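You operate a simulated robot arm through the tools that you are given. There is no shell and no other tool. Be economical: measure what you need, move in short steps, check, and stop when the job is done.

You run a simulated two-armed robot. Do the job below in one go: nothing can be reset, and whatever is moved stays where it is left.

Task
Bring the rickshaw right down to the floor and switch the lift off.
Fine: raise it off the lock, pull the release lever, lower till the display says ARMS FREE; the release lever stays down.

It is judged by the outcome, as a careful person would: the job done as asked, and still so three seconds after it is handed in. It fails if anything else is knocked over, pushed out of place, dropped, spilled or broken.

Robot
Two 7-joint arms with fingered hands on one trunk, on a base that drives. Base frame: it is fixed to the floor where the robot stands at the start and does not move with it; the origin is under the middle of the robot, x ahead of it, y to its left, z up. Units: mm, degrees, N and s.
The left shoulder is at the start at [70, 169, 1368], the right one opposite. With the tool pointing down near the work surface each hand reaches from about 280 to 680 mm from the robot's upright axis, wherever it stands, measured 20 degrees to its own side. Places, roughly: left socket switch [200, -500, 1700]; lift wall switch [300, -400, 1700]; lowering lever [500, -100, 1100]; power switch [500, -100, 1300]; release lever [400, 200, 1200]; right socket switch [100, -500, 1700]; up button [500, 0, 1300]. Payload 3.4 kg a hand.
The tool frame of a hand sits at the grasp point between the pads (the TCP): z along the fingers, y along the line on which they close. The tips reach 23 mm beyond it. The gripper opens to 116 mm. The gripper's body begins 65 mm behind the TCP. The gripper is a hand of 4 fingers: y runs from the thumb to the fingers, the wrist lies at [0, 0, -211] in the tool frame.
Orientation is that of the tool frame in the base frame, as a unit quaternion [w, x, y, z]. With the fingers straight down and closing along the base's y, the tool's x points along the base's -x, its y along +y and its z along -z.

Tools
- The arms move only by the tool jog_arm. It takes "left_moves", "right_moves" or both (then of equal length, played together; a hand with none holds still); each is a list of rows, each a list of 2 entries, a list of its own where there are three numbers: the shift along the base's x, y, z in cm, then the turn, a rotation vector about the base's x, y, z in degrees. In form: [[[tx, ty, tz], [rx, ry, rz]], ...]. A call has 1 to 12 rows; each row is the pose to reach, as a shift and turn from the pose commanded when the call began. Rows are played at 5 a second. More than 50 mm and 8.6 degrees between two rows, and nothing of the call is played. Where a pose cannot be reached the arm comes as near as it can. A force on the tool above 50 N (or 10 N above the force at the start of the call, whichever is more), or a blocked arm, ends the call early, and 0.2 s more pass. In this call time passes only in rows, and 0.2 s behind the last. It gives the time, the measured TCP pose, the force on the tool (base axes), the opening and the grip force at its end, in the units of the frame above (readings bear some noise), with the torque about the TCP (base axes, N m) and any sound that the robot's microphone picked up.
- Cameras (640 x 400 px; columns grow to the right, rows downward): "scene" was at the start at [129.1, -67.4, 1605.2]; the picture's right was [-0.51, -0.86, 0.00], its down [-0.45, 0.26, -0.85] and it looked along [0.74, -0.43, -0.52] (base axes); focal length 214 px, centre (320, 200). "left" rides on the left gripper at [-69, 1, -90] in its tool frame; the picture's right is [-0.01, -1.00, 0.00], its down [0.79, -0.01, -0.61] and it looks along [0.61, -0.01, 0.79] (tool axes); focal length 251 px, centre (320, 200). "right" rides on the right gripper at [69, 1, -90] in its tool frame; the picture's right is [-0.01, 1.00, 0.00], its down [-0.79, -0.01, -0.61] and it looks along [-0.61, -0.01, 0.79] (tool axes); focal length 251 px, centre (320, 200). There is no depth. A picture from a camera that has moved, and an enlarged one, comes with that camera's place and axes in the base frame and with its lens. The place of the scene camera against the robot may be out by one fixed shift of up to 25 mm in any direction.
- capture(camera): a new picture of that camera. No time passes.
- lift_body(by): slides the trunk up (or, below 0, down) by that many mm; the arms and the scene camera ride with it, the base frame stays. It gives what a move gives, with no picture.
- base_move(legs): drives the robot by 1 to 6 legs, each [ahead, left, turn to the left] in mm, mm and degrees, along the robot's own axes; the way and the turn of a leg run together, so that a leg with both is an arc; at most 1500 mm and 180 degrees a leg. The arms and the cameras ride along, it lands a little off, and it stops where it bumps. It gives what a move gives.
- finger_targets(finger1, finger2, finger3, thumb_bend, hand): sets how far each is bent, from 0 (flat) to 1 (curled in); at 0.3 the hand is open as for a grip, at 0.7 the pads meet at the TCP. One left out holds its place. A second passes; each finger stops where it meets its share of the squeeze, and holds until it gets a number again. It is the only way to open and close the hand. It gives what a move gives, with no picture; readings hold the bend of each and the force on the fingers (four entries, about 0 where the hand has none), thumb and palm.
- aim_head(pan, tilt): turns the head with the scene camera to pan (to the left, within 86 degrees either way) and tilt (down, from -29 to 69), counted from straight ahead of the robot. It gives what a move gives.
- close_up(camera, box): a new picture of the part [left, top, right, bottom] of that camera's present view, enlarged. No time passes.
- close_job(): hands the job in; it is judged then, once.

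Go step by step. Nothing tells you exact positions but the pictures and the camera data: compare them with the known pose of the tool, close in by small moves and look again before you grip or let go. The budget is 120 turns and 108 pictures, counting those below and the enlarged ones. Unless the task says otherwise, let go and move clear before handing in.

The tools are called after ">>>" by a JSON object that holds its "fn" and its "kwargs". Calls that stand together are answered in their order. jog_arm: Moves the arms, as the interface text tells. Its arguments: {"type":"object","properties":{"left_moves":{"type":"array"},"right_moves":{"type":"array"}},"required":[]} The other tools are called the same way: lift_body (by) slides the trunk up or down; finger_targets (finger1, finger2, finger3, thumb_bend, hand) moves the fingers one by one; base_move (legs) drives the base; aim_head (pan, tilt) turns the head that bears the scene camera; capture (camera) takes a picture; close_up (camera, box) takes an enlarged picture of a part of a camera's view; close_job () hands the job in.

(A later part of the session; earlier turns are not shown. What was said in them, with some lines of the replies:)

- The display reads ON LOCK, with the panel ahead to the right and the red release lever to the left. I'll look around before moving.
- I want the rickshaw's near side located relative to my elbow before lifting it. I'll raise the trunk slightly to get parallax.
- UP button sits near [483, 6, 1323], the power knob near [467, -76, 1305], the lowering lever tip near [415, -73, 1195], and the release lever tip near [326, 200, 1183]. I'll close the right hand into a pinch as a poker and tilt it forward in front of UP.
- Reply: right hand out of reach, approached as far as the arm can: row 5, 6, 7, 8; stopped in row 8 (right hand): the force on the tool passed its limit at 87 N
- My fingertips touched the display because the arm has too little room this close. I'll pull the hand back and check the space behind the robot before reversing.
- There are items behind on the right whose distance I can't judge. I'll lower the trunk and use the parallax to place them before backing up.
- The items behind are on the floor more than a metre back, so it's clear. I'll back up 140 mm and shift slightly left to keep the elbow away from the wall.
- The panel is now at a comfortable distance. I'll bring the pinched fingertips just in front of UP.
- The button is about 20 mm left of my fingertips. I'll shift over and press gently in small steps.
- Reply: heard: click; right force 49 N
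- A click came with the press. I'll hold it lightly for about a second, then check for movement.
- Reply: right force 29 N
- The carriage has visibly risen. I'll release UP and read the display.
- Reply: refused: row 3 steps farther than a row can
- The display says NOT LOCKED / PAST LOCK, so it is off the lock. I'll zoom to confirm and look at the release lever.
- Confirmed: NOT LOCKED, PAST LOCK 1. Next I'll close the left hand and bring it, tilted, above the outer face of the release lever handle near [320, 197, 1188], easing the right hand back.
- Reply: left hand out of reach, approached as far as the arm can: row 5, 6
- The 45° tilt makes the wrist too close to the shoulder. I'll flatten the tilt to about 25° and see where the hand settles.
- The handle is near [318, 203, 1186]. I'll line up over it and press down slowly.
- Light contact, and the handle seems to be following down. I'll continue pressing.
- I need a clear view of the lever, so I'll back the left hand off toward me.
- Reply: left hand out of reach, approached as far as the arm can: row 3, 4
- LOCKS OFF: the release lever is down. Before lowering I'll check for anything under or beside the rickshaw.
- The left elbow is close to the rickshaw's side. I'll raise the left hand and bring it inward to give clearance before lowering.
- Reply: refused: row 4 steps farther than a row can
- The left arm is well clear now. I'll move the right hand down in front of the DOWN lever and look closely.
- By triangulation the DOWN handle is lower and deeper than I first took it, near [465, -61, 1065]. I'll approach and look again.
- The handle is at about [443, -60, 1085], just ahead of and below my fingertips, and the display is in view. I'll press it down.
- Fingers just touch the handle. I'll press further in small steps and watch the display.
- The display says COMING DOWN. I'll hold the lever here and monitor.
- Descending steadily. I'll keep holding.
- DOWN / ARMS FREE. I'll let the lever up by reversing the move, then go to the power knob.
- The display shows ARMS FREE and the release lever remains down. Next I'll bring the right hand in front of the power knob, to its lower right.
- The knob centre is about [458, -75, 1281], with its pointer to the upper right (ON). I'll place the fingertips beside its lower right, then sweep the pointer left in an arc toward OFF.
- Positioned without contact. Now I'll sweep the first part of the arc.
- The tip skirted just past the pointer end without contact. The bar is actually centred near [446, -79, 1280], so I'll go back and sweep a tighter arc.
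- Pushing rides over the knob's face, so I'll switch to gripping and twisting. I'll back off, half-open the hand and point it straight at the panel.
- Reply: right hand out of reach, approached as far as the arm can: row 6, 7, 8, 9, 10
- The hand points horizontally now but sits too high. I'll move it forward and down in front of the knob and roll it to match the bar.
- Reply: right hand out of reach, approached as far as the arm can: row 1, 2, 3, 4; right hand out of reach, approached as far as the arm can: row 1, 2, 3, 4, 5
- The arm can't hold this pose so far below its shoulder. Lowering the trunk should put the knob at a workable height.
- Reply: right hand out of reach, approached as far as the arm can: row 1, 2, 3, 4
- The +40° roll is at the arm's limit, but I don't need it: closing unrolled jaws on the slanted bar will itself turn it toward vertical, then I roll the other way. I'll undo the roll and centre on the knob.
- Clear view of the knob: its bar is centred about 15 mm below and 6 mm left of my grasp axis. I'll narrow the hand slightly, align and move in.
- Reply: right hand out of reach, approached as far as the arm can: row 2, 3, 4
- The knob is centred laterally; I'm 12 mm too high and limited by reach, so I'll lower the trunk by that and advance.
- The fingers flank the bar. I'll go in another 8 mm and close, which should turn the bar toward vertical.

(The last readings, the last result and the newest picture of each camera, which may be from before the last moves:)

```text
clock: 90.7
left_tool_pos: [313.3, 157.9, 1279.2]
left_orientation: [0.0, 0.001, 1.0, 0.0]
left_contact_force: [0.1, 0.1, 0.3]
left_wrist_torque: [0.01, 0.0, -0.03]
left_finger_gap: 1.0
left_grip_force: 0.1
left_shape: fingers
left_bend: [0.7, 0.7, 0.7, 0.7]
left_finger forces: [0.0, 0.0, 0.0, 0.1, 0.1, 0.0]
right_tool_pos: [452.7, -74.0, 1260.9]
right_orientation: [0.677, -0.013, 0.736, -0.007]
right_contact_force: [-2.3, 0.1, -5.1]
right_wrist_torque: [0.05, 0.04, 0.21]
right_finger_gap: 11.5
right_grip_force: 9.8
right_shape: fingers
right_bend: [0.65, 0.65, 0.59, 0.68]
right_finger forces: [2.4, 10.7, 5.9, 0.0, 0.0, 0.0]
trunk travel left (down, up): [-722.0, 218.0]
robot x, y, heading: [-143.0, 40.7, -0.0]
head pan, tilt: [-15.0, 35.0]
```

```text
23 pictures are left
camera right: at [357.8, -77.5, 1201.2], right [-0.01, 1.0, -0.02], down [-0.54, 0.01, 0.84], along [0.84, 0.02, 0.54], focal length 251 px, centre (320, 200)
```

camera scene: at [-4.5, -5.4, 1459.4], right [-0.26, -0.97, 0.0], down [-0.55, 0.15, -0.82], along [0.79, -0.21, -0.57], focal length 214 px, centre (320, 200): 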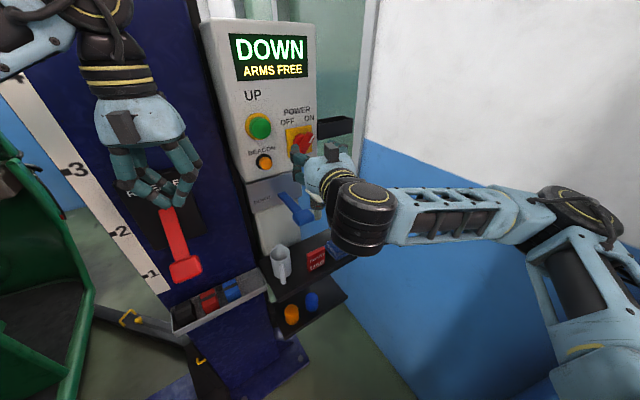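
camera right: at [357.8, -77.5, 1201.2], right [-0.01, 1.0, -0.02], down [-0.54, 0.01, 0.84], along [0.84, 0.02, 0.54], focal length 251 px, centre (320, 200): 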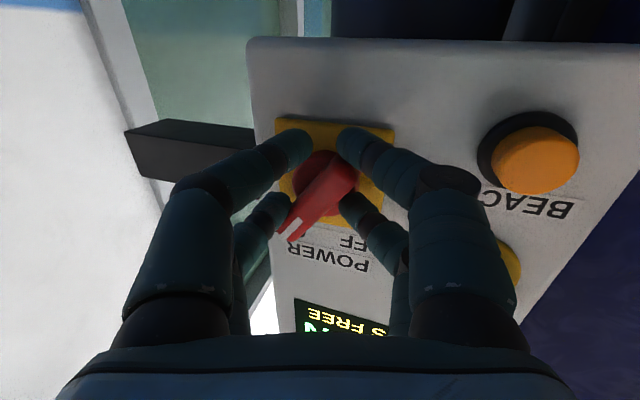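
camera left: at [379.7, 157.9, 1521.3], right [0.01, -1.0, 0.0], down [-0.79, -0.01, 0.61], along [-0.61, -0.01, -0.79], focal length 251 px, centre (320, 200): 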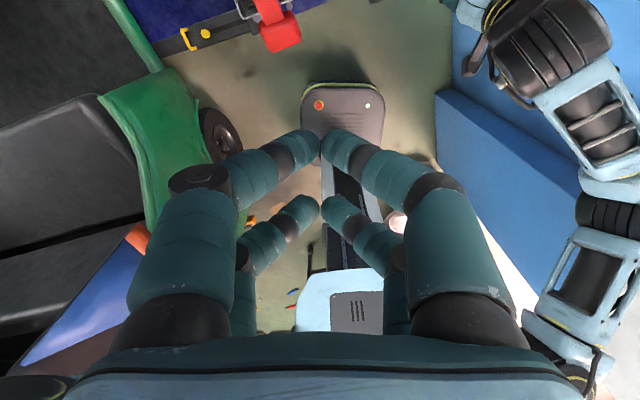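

The fingers are pinching both ends of the bar. Now I'll roll the hand to turn it toward OFF.

>>> {"fn": "jog_arm", "kwargs": {"right_moves": [[[0, 0, 0], [-8, 0, 0]], [[0, 0, 0], [-16, 0, 0]], [[0, 0, 0], [-24, 0, 0]], [[0, 0, 0], [-32, 0, 0]]]}}

>>> {"fn": "capture", "kwargs": {"camera": "right"}}

>>> {"fn": "close_up", "kwargs": {"camera": "scene", "box": [200, 20, 380, 200]}}

```text
clock: 91.7
left_tool_pos: [312.9, 153.9, 1279.9]
left_orientation: [-0.001, 0.001, 1.0, 0.002]
left_contact_force: [-0.3, -0.5, 0.9]
left_wrist_torque: [0.01, 0.05, -0.02]
left_finger_gap: 1.3
left_grip_force: 0.0
left_shape: fingers
left_bend: [0.7, 0.7, 0.7, 0.7]
left_finger forces: [0.0, 0.1, 0.0, 0.0, 0.0, 0.0]
right_tool_pos: [453.8, -78.5, 1260.5]
right_orientation: [0.649, -0.199, 0.704, -0.208]
right_contact_force: [-2.4, -8.9, -1.1]
right_wrist_torque: [0.21, -0.06, -0.12]
right_finger_gap: 8.7
right_grip_force: 6.1
right_shape: fingers
right_bend: [0.67, 0.66, 0.59, 0.68]
right_finger forces: [2.9, 2.1, 7.7, 0.0, 0.0, 0.2]
trunk travel left (down, up): [-722.0, 218.0]
robot x, y, heading: [-140.5, 41.4, -0.3]
head pan, tilt: [-15.0, 35.0]
```

```text
22 pictures are left
camera right: at [358.7, -113.4, 1210.3], right [-0.01, 0.84, -0.54], down [-0.54, 0.45, 0.71], along [0.84, 0.3, 0.45], focal length 251 px, centre (320, 200)
```

right: 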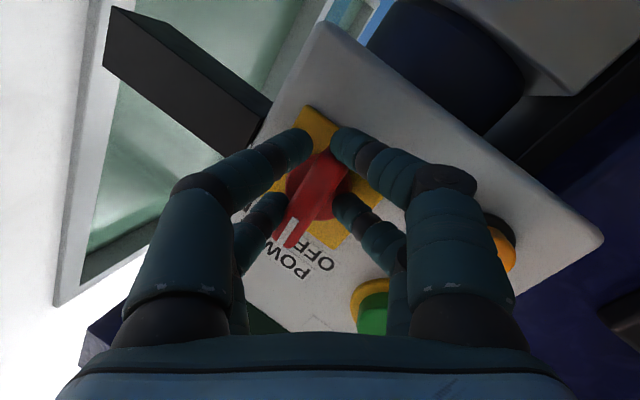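

```text
2.22 times, centred on (290, 110) of scene
camera zoom: at [-4.8, -9.6, 1446.4], right [-0.26, -0.97, 0.0], down [-0.55, 0.15, -0.82], along [0.79, -0.21, -0.57], focal length 477 px, centre (387, 400)
```

zoom: 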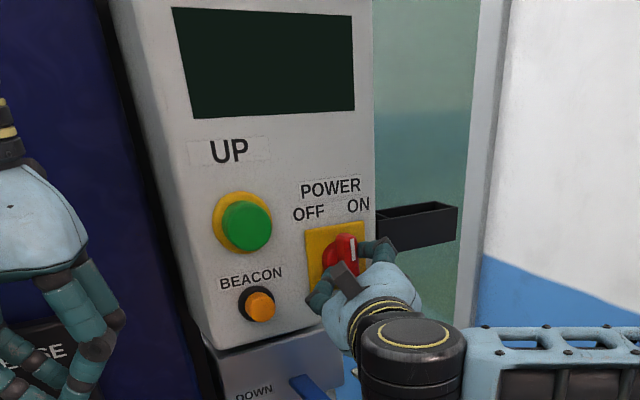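

The display has gone dark with the pointer about halfway. I'll keep turning to seat it fully at OFF.

>>> {"fn": "jog_arm", "kwargs": {"right_moves": [[[0, 0, 0], [-8, 0, 0]], [[0, 0, 0], [-16, 0, 0]], [[0, 0, 0], [-24, 0, 0]], [[0, 0, 0], [-32, 0, 0]], [[0, 0, 0], [-40, 0, 0]]]}}

>>> {"fn": "capture", "kwargs": {"camera": "right"}}

>>> {"fn": "close_up", "kwargs": {"camera": "scene", "box": [200, 20, 380, 200]}}

```text
clock: 92.9
left_tool_pos: [312.1, 148.8, 1280.5]
left_orientation: [-0.001, 0.002, 1.0, 0.004]
left_contact_force: [0.2, -0.4, 0.2]
left_wrist_torque: [-0.02, -0.03, 0.0]
left_finger_gap: 1.2
left_grip_force: 0.0
left_shape: fingers
left_bend: [0.7, 0.7, 0.7, 0.7]
left_finger forces: [0.0, 0.0, 0.1, 0.0, 0.0, 0.0]
right_tool_pos: [452.7, -84.0, 1261.1]
right_orientation: [0.543, -0.407, 0.591, -0.436]
right_contact_force: [0.4, -23.6, 5.3]
right_wrist_torque: [0.85, -0.06, -0.28]
right_finger_gap: 10.1
right_grip_force: 10.8
right_shape: fingers
right_bend: [0.66, 0.68, 0.56, 0.68]
right_finger forces: [1.2, 0.1, 20.2, 0.0, 0.2, 0.1]
trunk travel left (down, up): [-722.0, 218.0]
robot x, y, heading: [-138.7, 40.8, -0.3]
head pan, tilt: [-15.0, 35.0]
```

```text
20 pictures are left
camera right: at [357.6, -143.2, 1243.7], right [-0.01, 0.3, -0.95], down [-0.54, 0.8, 0.25], along [0.84, 0.52, 0.16], focal length 251 px, centre (320, 200)
```

right: 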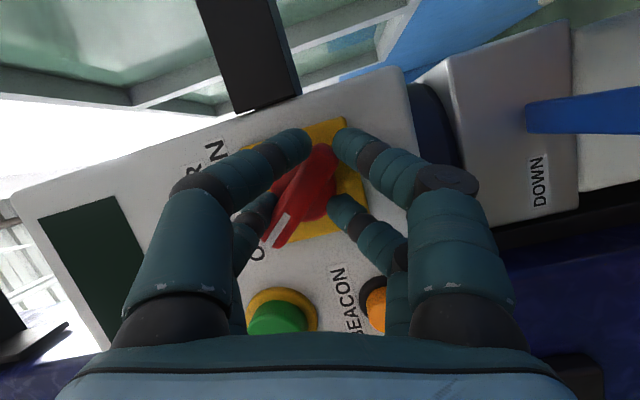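

```text
2.22 times, centred on (290, 110) of scene
camera zoom: at [-5.5, -15.6, 1446.4], right [-0.26, -0.97, -0.01], down [-0.55, 0.16, -0.82], along [0.79, -0.21, -0.57], focal length 477 px, centre (387, 400)
```

zoom: 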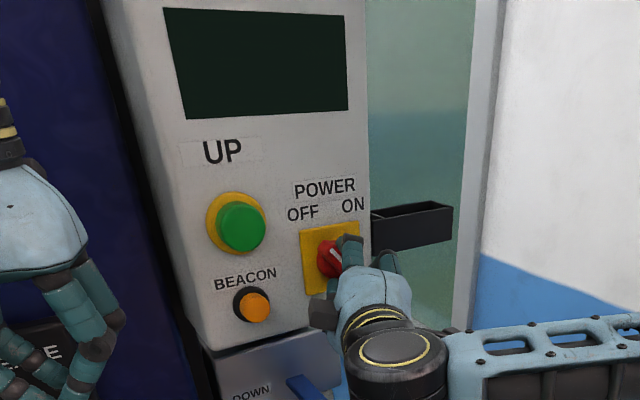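

The pointer now points toward OFF. I'll open the hand, back straight out and check.

>>> {"fn": "finger_targets", "kwargs": {"hand": "right", "finger1": 0.5, "finger2": 0.5, "finger3": 0.5, "thumb_bend": 0.5}}

>>> {"fn": "jog_arm", "kwargs": {"right_moves": [[[-2, 0, 0], [0, 0, 0]], [[-5, 0, 0], [0, 0, 0]], [[-8, 0, 0], [0, 0, 0]]]}}

>>> {"fn": "capture", "kwargs": {"camera": "right"}}

>>> {"fn": "close_up", "kwargs": {"camera": "scene", "box": [200, 20, 380, 200]}}

```text
clock: 93.9
left_tool_pos: [312.5, 157.9, 1278.2]
left_orientation: [-0.001, 0.0, 1.0, -0.001]
left_contact_force: [0.7, -0.5, 0.4]
left_wrist_torque: [0.02, 0.01, 0.04]
left_finger_gap: 1.0
left_grip_force: 0.1
left_shape: fingers
left_bend: [0.7, 0.7, 0.7, 0.7]
left_finger forces: [0.1, 0.0, 0.0, 0.1, 0.0, 0.0]
right_tool_pos: [452.8, -73.5, 1261.5]
right_orientation: [0.542, -0.41, 0.589, -0.436]
right_contact_force: [-1.5, 1.8, 5.1]
right_wrist_torque: [-0.05, -0.06, 0.03]
right_finger_gap: 57.4
right_grip_force: 2.1
right_shape: fingers
right_bend: [0.5, 0.5, 0.46, 0.5]
right_finger forces: [0.1, 0.1, 3.7, 0.1, 0.0, 0.0]
trunk travel left (down, up): [-722.0, 218.0]
robot x, y, heading: [-141.8, 38.1, -0.2]
head pan, tilt: [-15.0, 35.0]
```

```text
clock: 94.7
left_tool_pos: [311.9, 157.3, 1279.3]
left_orientation: [-0.001, 0.0, 1.0, 0.0]
left_contact_force: [0.1, -0.2, -0.8]
left_wrist_torque: [-0.04, 0.0, 0.0]
left_finger_gap: 1.2
left_grip_force: 0.1
left_shape: fingers
left_bend: [0.7, 0.7, 0.7, 0.7]
left_finger forces: [0.0, 0.0, 0.0, 0.0, 0.1, 0.0]
right_tool_pos: [374.2, -75.7, 1260.0]
right_orientation: [0.542, -0.409, 0.59, -0.437]
right_contact_force: [-0.1, -0.5, 0.4]
right_wrist_torque: [0.02, 0.01, -0.01]
right_finger_gap: 57.8
right_grip_force: 0.2
right_shape: fingers
right_bend: [0.5, 0.5, 0.5, 0.5]
right_finger forces: [0.0, 0.0, 0.0, 0.0, 0.0, 0.0]
trunk travel left (down, up): [-722.0, 218.0]
robot x, y, heading: [-142.0, 40.4, -0.2]
head pan, tilt: [-15.0, 35.0]
```

```text
18 pictures are left
camera right: at [279.1, -134.8, 1243.4], right [-0.01, 0.29, -0.96], down [-0.54, 0.8, 0.25], along [0.84, 0.52, 0.15], focal length 251 px, centre (320, 200)
```

right: 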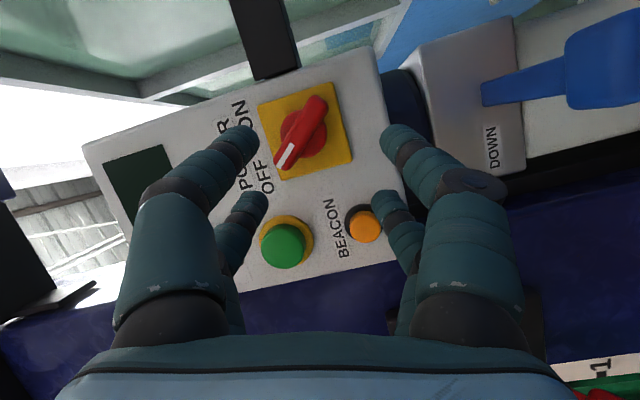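

```text
2.22 times, centred on (290, 110) of scene
camera zoom: at [-4.8, -6.1, 1446.4], right [-0.26, -0.97, 0.0], down [-0.55, 0.15, -0.82], along [0.79, -0.21, -0.57], focal length 477 px, centre (387, 400)
```

zoom: 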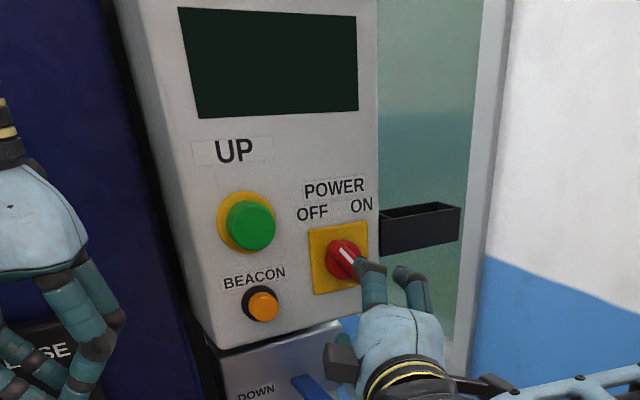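

The pointer is squarely on OFF and the display is dark. I'll draw the right hand further clear and do a final check of the scene.

>>> {"fn": "jog_arm", "kwargs": {"right_moves": [[[-2, -1.5, 0], [5, 0, 0]], [[-4, -3, 0], [10, 0, 0]], [[-5, -5, 0], [15, 0, 0]]]}}

>>> {"fn": "aim_head", "kwargs": {"pan": 5, "tilt": 40}}

>>> {"fn": "capture", "kwargs": {"camera": "scene"}}

>>> {"fn": "aim_head", "kwargs": {"pan": 75, "tilt": 35}}

>>> {"fn": "capture", "kwargs": {"camera": "scene"}}

```text
clock: 95.5
left_tool_pos: [313.3, 157.7, 1277.6]
left_orientation: [-0.001, 0.0, 1.0, -0.001]
left_contact_force: [0.2, 0.1, 1.0]
left_wrist_torque: [0.0, 0.0, -0.03]
left_finger_gap: 1.1
left_grip_force: 0.1
left_shape: fingers
left_bend: [0.7, 0.7, 0.7, 0.7]
left_finger forces: [0.0, 0.0, 0.0, 0.0, 0.0, 0.1]
right_tool_pos: [344.5, -113.6, 1266.7]
right_orientation: [0.591, -0.335, 0.642, -0.356]
right_contact_force: [-0.6, -0.4, -0.6]
right_wrist_torque: [0.01, -0.02, -0.02]
right_finger_gap: 57.7
right_grip_force: 0.0
right_shape: fingers
right_bend: [0.5, 0.5, 0.5, 0.5]
right_finger forces: [0.0, 0.0, 0.0, 0.1, 0.0, 0.1]
right hand out of reach, approached as far as the arm can: row 2, 3
trunk travel left (down, up): [-722.0, 218.0]
robot x, y, heading: [-143.4, 39.3, -0.2]
head pan, tilt: [-15.0, 35.0]
```

```text
clock: 96.3
left_tool_pos: [312.2, 157.5, 1278.6]
left_orientation: [-0.001, 0.001, 1.0, 0.0]
left_contact_force: [-0.3, 0.0, -0.5]
left_wrist_torque: [-0.04, 0.02, 0.01]
left_finger_gap: 1.3
left_grip_force: 0.2
left_shape: fingers
left_bend: [0.7, 0.7, 0.7, 0.7]
left_finger forces: [0.0, 0.0, 0.0, 0.1, 0.1, 0.0]
right_tool_pos: [344.3, -114.8, 1266.6]
right_orientation: [0.59, -0.336, 0.642, -0.355]
right_contact_force: [-0.1, -0.9, 0.2]
right_wrist_torque: [-0.02, 0.0, -0.01]
right_finger_gap: 57.7
right_grip_force: 0.1
right_shape: fingers
right_bend: [0.5, 0.5, 0.5, 0.5]
right_finger forces: [0.0, 0.0, 0.0, 0.0, 0.0, 0.0]
trunk travel left (down, up): [-722.0, 218.0]
robot x, y, heading: [-142.4, 40.9, -0.1]
head pan, tilt: [5.0, 40.0]
```

```text
16 pictures are left
camera scene: at [-4.8, 24.4, 1438.9], right [0.08, -1.0, 0.0], down [-0.64, -0.05, -0.77], along [0.76, 0.06, -0.64], focal length 214 px, centre (320, 200)
```

scene: 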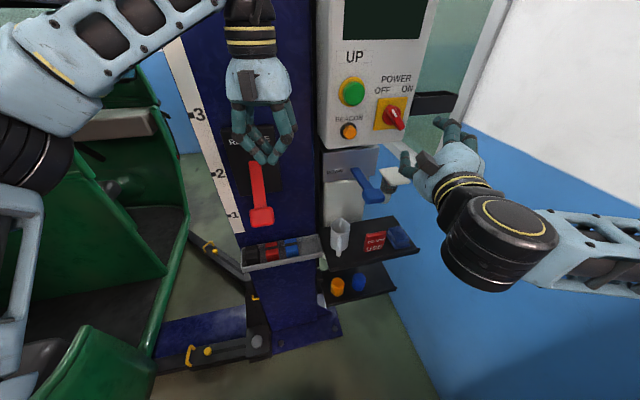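

```text
clock: 97.7
left_tool_pos: [313.2, 157.7, 1277.4]
left_orientation: [-0.001, 0.001, 1.0, 0.0]
left_contact_force: [0.4, 0.4, 0.2]
left_wrist_torque: [0.0, -0.01, 0.03]
left_finger_gap: 1.1
left_grip_force: 0.1
left_shape: fingers
left_bend: [0.7, 0.7, 0.7, 0.7]
left_finger forces: [0.1, 0.0, 0.0, 0.1, 0.0, 0.1]
right_tool_pos: [344.2, -113.3, 1266.8]
right_orientation: [0.59, -0.335, 0.642, -0.356]
right_contact_force: [0.1, 0.2, -0.2]
right_wrist_torque: [-0.01, 0.01, 0.03]
right_finger_gap: 57.5
right_grip_force: 0.1
right_shape: fingers
right_bend: [0.5, 0.5, 0.5, 0.5]
right_finger forces: [0.0, 0.0, 0.0, 0.0, 0.1, 0.1]
trunk travel left (down, up): [-722.0, 218.0]
robot x, y, heading: [-141.0, 38.7, 0.0]
head pan, tilt: [75.0, 35.0]
```

```text
15 pictures are left
camera scene: at [-66.4, 102.3, 1446.4], right [0.97, -0.26, 0.0], down [-0.15, -0.55, -0.82], along [0.21, 0.79, -0.57], focal length 214 px, centre (320, 200)
```

scene: 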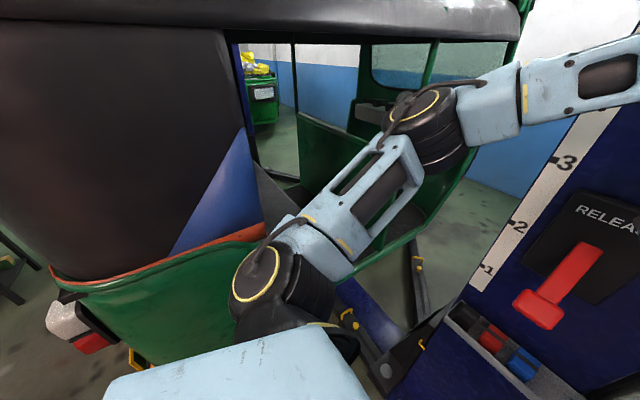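

The rickshaw is on the floor, the release lever is down, POWER is at OFF with the display dark, and both hands are clear with nothing disturbed. I'm handing in.

>>> {"fn": "close_job", "kwargs": {}}

```text
The job is handed in.
```

The rickshaw is right down on the floor and the lift is switched off. The display read DOWN / ARMS FREE before I turned the panel's POWER switch to OFF, and the release lever is still down.

I left the LIFT switch on the wall at ON. Early on, my right fingertips bumped the panel display with about 87 N. I saw no damage, and the display kept working until I switched it off.
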